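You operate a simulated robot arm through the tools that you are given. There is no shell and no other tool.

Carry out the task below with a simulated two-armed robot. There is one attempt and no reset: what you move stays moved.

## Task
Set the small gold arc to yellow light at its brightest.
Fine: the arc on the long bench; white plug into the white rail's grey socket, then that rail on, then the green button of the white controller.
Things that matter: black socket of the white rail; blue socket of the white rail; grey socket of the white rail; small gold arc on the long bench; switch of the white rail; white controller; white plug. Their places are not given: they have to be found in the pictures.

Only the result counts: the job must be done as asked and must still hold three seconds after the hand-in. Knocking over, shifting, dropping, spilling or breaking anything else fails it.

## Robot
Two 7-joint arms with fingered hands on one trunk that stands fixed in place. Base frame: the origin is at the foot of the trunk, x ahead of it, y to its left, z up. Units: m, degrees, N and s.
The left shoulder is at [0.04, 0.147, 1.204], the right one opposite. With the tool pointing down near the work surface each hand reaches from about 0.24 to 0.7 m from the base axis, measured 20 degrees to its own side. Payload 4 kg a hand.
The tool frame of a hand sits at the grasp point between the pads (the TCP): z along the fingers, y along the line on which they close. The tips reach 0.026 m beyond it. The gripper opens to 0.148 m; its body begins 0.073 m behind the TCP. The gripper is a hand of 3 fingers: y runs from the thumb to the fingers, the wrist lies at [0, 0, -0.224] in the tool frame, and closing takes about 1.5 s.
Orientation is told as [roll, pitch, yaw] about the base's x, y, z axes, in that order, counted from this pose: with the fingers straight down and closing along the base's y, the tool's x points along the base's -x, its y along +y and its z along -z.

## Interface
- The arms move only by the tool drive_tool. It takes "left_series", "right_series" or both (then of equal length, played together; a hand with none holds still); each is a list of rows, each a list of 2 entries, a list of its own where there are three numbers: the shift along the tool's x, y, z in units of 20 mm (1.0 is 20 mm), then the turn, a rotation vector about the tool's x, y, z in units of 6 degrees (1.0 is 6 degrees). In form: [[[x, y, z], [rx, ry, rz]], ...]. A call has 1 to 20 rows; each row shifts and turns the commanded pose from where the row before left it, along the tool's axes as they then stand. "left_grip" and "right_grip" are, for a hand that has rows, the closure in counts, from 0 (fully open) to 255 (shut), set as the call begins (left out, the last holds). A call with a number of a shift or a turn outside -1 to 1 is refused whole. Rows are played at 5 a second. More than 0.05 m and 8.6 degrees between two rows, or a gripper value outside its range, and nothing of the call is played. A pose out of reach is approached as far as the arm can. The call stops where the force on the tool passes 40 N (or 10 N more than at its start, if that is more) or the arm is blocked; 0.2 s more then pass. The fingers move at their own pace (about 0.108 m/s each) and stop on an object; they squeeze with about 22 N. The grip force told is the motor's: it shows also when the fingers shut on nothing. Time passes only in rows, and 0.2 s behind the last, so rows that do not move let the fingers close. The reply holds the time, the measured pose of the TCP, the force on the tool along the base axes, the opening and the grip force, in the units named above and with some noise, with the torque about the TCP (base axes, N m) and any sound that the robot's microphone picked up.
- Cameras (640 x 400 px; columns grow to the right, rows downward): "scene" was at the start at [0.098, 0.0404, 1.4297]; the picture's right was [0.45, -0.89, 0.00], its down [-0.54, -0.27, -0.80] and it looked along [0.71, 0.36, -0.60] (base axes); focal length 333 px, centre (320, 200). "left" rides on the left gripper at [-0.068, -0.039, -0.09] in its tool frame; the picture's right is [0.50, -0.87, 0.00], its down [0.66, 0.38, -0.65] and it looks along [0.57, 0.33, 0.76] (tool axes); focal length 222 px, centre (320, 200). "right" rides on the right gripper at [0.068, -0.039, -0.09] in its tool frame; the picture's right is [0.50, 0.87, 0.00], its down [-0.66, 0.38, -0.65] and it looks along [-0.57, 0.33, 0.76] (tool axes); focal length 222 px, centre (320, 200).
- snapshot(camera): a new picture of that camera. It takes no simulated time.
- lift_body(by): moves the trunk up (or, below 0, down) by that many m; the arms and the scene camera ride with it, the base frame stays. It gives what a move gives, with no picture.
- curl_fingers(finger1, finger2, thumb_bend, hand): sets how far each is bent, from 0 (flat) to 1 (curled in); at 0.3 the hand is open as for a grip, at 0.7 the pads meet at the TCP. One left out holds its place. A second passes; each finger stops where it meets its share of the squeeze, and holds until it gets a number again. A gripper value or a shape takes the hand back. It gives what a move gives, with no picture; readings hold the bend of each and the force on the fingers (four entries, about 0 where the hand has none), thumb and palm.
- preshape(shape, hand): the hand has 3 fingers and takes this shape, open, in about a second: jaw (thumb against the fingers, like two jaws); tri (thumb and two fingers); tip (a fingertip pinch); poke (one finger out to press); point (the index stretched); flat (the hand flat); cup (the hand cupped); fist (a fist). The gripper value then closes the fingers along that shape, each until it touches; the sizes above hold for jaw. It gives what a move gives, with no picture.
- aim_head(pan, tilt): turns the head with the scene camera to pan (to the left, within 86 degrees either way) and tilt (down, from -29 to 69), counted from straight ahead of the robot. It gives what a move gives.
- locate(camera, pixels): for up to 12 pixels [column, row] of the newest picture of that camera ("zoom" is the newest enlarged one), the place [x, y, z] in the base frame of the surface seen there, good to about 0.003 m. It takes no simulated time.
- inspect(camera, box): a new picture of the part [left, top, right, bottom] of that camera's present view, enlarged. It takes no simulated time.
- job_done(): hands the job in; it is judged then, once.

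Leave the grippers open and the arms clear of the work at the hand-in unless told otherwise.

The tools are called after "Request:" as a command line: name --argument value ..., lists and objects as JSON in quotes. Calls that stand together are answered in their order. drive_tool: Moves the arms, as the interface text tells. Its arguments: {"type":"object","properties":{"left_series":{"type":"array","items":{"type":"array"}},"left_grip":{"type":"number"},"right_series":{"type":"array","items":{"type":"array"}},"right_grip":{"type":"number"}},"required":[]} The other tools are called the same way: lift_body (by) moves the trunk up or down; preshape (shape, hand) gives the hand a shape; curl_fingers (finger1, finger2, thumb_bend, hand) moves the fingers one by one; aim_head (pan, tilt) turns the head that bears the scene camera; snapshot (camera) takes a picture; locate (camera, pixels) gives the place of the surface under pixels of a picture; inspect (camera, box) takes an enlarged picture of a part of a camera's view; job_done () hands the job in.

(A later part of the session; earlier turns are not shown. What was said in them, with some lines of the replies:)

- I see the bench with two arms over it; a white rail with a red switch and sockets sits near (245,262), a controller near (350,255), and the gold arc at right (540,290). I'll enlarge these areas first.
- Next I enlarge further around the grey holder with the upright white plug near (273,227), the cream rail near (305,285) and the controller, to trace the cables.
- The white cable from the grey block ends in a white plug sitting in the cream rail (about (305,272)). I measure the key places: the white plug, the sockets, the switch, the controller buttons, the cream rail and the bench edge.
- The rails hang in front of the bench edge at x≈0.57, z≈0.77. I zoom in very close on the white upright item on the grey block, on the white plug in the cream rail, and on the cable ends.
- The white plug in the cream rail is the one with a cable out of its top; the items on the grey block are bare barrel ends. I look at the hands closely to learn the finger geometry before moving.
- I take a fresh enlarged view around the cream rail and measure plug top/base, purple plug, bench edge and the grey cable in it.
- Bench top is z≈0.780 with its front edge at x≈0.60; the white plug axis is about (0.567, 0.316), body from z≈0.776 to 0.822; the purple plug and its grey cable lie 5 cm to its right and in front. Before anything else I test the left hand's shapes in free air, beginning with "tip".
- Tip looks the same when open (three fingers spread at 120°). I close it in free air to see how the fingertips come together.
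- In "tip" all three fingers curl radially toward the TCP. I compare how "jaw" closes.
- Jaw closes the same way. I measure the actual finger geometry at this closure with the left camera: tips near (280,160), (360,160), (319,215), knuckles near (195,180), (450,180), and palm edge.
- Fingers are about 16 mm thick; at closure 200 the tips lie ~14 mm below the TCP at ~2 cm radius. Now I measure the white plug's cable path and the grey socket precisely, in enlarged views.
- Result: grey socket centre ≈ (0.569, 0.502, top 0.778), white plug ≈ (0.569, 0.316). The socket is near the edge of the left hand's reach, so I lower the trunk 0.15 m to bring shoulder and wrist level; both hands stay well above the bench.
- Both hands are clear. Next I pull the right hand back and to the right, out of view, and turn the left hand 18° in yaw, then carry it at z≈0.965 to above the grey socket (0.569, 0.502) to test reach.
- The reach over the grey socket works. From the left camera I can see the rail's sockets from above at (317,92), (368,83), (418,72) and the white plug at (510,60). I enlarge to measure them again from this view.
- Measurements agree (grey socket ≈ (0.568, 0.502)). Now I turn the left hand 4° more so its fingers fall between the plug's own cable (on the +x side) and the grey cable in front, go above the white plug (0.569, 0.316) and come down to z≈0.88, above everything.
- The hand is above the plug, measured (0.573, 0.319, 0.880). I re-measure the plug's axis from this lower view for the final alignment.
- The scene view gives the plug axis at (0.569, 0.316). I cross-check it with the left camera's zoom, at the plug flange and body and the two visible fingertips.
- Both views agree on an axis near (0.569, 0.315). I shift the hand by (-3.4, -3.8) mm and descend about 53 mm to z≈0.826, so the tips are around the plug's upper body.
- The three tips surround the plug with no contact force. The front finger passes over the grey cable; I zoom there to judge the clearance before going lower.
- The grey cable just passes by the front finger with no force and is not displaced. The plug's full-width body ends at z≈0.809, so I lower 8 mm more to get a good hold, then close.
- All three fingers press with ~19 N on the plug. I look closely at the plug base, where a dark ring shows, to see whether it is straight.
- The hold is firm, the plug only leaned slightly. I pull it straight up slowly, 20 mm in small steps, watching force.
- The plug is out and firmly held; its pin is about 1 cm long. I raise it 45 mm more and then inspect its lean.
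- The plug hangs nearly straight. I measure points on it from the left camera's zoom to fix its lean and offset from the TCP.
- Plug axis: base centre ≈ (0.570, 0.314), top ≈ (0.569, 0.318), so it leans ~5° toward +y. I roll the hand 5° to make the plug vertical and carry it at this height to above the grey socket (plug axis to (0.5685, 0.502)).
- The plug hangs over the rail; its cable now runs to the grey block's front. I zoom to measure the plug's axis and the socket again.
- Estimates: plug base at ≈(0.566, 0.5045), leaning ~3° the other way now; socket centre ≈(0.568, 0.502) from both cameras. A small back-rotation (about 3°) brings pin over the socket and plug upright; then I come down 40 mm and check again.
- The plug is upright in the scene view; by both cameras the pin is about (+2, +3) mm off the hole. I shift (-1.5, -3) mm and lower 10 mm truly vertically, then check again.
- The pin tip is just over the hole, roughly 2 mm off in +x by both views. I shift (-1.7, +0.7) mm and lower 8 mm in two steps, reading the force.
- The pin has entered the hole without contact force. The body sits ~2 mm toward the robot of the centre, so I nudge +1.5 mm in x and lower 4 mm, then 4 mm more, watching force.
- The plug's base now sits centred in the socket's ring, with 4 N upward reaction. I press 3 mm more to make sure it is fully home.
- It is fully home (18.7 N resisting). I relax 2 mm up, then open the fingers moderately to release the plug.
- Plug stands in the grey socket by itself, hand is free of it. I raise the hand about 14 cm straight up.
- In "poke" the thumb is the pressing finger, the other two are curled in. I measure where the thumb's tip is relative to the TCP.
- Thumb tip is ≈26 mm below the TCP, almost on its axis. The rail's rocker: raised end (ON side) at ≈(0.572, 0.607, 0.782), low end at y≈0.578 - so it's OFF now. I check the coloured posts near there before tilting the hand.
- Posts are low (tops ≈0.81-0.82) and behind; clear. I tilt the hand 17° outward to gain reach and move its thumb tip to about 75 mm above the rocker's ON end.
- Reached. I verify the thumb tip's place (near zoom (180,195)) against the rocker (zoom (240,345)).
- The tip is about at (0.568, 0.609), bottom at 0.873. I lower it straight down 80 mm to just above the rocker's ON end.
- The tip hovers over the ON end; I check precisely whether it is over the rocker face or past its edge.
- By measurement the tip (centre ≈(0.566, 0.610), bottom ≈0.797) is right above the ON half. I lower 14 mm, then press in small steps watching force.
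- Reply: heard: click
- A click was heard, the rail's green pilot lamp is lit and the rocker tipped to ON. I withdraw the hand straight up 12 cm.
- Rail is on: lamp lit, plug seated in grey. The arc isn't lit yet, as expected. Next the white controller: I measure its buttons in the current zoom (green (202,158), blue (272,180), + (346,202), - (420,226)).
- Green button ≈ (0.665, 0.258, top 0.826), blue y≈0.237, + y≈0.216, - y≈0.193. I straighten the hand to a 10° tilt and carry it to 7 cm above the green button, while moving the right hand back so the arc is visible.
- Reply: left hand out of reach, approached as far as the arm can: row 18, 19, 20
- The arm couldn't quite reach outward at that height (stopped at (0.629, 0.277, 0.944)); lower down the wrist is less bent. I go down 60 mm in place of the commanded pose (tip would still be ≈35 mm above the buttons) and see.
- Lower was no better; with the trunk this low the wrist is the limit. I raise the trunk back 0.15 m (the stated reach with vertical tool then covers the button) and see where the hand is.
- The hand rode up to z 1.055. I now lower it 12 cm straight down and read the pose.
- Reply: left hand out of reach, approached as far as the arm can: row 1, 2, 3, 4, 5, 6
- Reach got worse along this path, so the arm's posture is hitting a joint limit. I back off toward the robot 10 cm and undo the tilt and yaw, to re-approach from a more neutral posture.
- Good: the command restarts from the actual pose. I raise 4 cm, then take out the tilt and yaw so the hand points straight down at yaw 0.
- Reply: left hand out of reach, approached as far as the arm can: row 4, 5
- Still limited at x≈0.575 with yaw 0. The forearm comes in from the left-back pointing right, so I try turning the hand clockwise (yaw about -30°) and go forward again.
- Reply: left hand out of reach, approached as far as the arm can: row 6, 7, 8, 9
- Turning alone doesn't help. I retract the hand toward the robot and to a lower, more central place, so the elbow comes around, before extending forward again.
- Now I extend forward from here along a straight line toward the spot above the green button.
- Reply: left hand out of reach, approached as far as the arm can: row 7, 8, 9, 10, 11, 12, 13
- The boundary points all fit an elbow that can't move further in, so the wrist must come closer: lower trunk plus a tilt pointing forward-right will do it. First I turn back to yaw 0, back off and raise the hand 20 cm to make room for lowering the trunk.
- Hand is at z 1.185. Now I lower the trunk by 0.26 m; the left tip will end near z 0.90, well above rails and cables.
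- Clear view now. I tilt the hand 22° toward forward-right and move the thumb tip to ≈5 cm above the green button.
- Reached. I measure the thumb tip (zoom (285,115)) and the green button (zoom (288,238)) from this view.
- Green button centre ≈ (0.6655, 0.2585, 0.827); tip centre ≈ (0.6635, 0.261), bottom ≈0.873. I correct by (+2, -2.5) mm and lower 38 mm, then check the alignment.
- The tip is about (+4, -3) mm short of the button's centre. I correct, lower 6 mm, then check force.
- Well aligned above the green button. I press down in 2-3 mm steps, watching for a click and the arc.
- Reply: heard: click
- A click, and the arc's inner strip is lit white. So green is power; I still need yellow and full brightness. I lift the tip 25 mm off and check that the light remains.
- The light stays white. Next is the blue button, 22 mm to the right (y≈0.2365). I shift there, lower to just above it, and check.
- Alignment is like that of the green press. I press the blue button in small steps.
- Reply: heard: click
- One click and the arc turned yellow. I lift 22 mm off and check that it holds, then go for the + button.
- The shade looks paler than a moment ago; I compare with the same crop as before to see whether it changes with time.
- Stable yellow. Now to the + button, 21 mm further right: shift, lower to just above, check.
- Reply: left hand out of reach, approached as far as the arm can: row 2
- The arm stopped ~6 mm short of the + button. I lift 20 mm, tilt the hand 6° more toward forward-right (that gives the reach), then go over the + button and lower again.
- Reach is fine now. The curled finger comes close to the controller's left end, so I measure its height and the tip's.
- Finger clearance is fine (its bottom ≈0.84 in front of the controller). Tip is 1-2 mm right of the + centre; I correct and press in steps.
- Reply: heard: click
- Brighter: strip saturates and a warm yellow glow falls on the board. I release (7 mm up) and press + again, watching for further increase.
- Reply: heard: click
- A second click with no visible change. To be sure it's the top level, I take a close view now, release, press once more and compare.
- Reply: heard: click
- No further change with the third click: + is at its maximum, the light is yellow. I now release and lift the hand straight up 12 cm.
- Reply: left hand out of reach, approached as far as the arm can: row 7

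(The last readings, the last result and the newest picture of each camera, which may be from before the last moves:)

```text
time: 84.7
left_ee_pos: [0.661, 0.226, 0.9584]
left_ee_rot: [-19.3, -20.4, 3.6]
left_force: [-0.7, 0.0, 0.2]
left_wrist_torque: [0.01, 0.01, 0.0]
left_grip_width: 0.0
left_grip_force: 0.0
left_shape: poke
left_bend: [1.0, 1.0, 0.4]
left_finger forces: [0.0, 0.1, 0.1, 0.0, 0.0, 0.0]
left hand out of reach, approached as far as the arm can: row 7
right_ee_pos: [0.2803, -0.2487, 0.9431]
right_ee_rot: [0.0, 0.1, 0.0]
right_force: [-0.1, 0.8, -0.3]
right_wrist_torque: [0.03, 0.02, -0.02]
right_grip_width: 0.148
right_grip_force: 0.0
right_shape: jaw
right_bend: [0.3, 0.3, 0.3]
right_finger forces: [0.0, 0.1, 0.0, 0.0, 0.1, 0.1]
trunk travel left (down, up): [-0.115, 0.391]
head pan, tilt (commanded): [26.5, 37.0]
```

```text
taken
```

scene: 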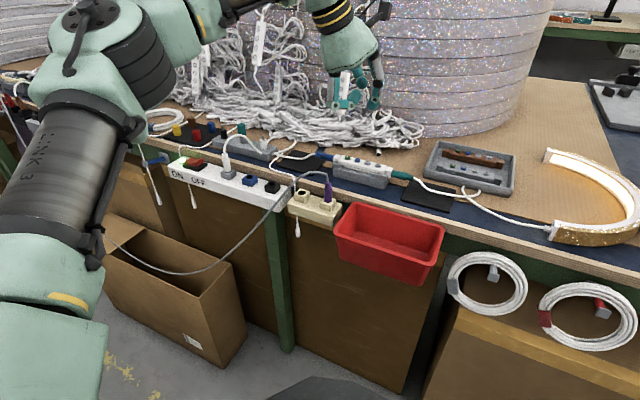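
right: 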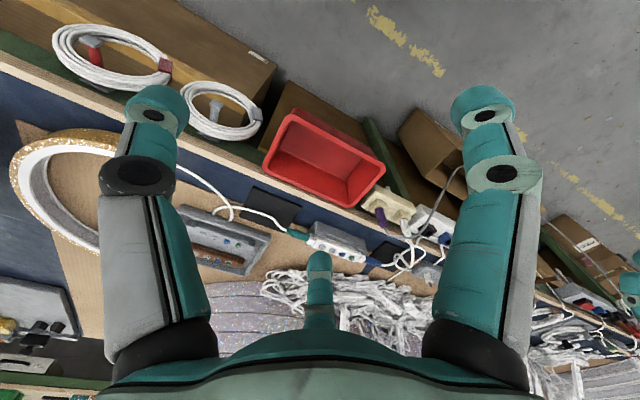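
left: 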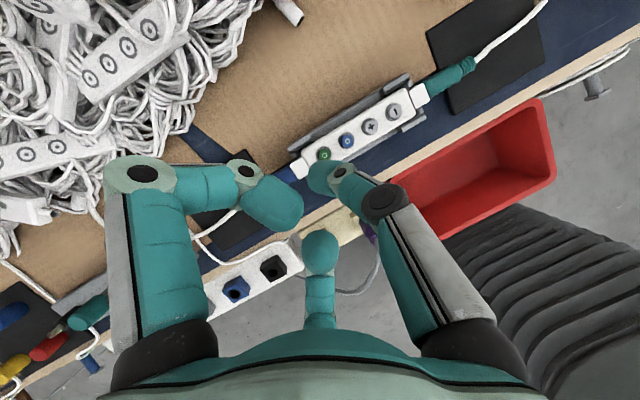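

The arc glows yellow. I withdraw the hand back toward the robot at this height, then straighten it.

Request:
drive_tool --left_series '[[[0.91, 0.29, -0.464], [0, 0, 0]], [[0.91, 0.29, -0.464], [0, 0, 0]], [[0.91, 0.29, -0.464], [0, 0, 0]], [[0.91, 0.29, -0.464], [0, 0, 0]], [[0.91, 0.29, -0.464], [0, 0, 0]], [[0.91, 0.29, -0.464], [0, 0, 0]], [[0.91, 0.29, -0.464], [0, 0, 0]], [[0.91, 0.29, -0.464], [0, 0, 0]], [[0.91, 0.29, -0.464], [0, 0, 0]], [[0.91, 0.29, -0.464], [0, 0, 0]], [[0.91, 0.29, -0.464], [0, 0, 0]], [[0, 0, 0], [-0.755, 0.652, 0.071]], [[0, 0, 0], [-0.77, 0.95, 0]], [[0, 0, 0], [-0.77, 0.95, 0]], [[0, 0, 0], [-0.77, 0.95, 0]], [[0, 0, 0], [0, 0, 0]]]'

Request:
snapshot --camera "scene"

```text
time: 88.1
left_ee_pos: [0.4411, 0.3065, 0.9583]
left_ee_rot: [0.0, 0.1, -0.2]
left_force: [-0.2, -0.1, -0.9]
left_wrist_torque: [-0.01, -0.02, 0.02]
left_grip_width: 0.0002
left_grip_force: 0.0
left_shape: poke
left_bend: [1.0, 1.0, 0.4]
left_finger forces: [0.0, 0.0, 0.0, 0.0, 0.0, 0.0]
right_ee_pos: [0.2804, -0.2487, 0.944]
right_ee_rot: [0.0, 0.1, -0.1]
right_force: [-1.3, -0.2, 0.5]
right_wrist_torque: [0.02, 0.03, 0.03]
right_grip_width: 0.148
right_grip_force: 0.1
right_shape: jaw
right_bend: [0.3, 0.3, 0.3]
right_finger forces: [0.1, 0.0, 0.1, 0.0, 0.1, 0.0]
trunk travel left (down, up): [-0.115, 0.391]
head pan, tilt (commanded): [26.5, 37.0]
```

```text
taken
```

scene: 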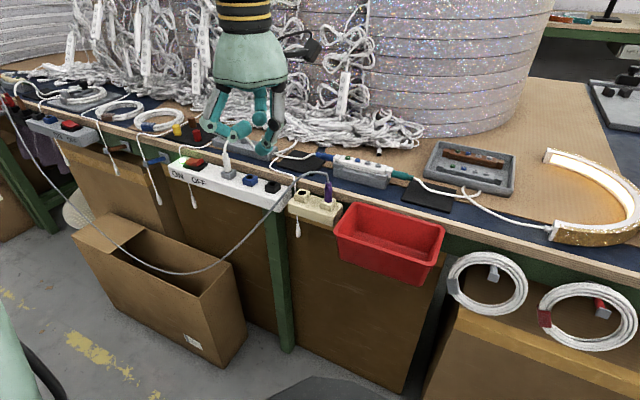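

Hand is clear. I open it (jaw) and move it 6 cm up and back, then check the plug, lamp, controller and arc a last time.

Request:
drive_tool --left_series '[[[0.6, 0.4, -0.8], [0, 0, 0]], [[0.6, 0.4, -0.8], [0, 0, 0]], [[0.6, 0.4, -0.8], [0, 0, 0]], [[0.6, 0.4, -0.8], [0, 0, 0]]]'

Request:
preshape --shape "jaw" --hand "left"

Request:
snapshot --camera "scene"

Request:
inspect --camera "scene" --box '[160, 120, 350, 240]'

Request:
inspect --camera "scene" --box '[310, 130, 470, 230]'

Request:
inspect --camera "scene" --box '[480, 120, 640, 270]'

```text
time: 89.1
left_ee_pos: [0.3914, 0.3367, 1.0244]
left_ee_rot: [0.0, -0.1, -0.1]
left_force: [0.0, 1.1, 0.7]
left_wrist_torque: [0.03, 0.01, -0.01]
left_grip_width: 0.0002
left_grip_force: 0.0
left_shape: poke
left_bend: [1.0, 1.0, 0.4]
left_finger forces: [0.0, 0.0, 0.1, 0.0, 0.0, 0.1]
right_ee_pos: [0.2803, -0.2494, 0.9434]
right_ee_rot: [0.0, 0.0, 0.0]
right_force: [-1.1, 0.1, -0.3]
right_wrist_torque: [0.0, -0.01, 0.0]
right_grip_width: 0.1479
right_grip_force: 0.2
right_shape: jaw
right_bend: [0.3, 0.3, 0.3]
right_finger forces: [0.1, 0.1, 0.0, 0.0, 0.0, 0.1]
trunk travel left (down, up): [-0.115, 0.391]
head pan, tilt (commanded): [26.5, 37.0]
```

```text
time: 90.0
left_ee_pos: [0.3925, 0.3377, 1.0232]
left_ee_rot: [0.0, 0.0, -0.2]
left_force: [0.3, 0.1, 0.4]
left_wrist_torque: [0.01, 0.04, -0.03]
left_grip_width: 0.1478
left_grip_force: 0.1
left_shape: jaw
left_bend: [0.3, 0.3, 0.3]
left_finger forces: [0.0, 0.1, 0.0, 0.0, 0.1, 0.0]
right_ee_pos: [0.2812, -0.2499, 0.943]
right_ee_rot: [0.0, 0.1, -0.1]
right_force: [-0.2, -0.4, -0.3]
right_wrist_torque: [0.0, 0.03, -0.04]
right_grip_width: 0.148
right_grip_force: 0.0
right_shape: jaw
right_bend: [0.3, 0.3, 0.3]
right_finger forces: [0.1, 0.0, 0.0, 0.0, 0.0, 0.0]
trunk travel left (down, up): [-0.115, 0.391]
head pan, tilt (commanded): [26.5, 37.0]
```

```text
taken
```

scene: 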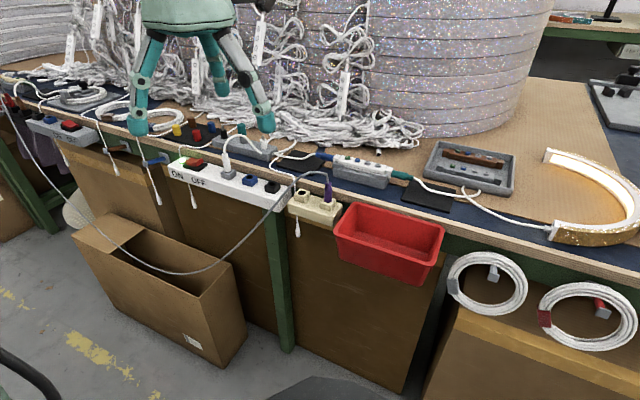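

```text
3.33 times, centred on (255, 180) of scene
```

zoom: 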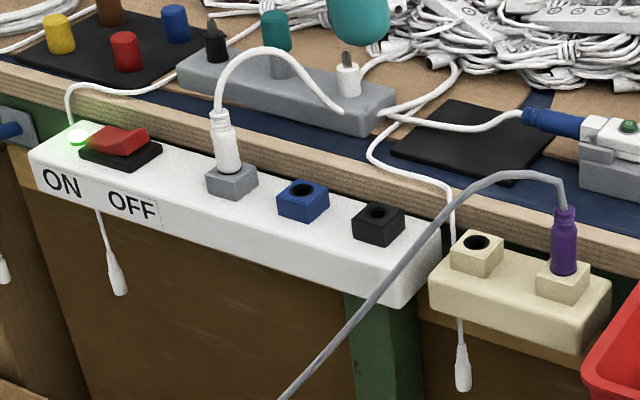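

```text
4.00 times, centred on (390, 180) of scene
```

zoom: 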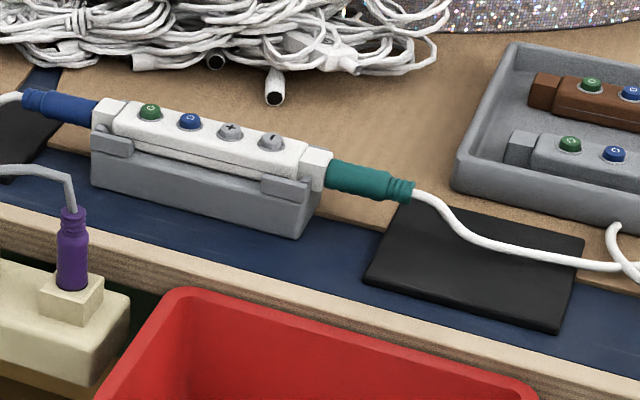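

```text
2.67 times, centred on (560, 195) of scene
```

zoom: 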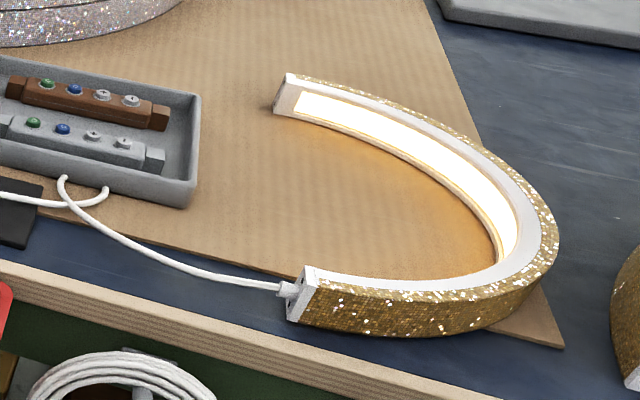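

Everything holds: plug in the grey socket, rail lamp lit, controller undisturbed in its cradle, arc glowing yellow at full brightness, both hands open and clear. I hand in the job.

Request:
job_done

```text
The job is handed in.
```

The small gold arc on the long bench is lit yellow at full brightness, and I have handed the job in. No verdict has come back yet.

- **Plug:** The white plug came out of the cream rail and is now seated in the white rail's grey socket.
- **Rail:** The white rail is switched on and its green pilot lamp is lit.
- **Controller:** The green button turned the arc on in white light. One press of the blue button turned it yellow.
- **Brightness:** The first press of + made it clearly brighter. Two more presses changed nothing, so I took that as the maximum.

I judged the yellow by eye from the pictures and did not step through the controller's other colours to compare. In the last pictures nothing else looked moved, and both hands were open and clear of the work.
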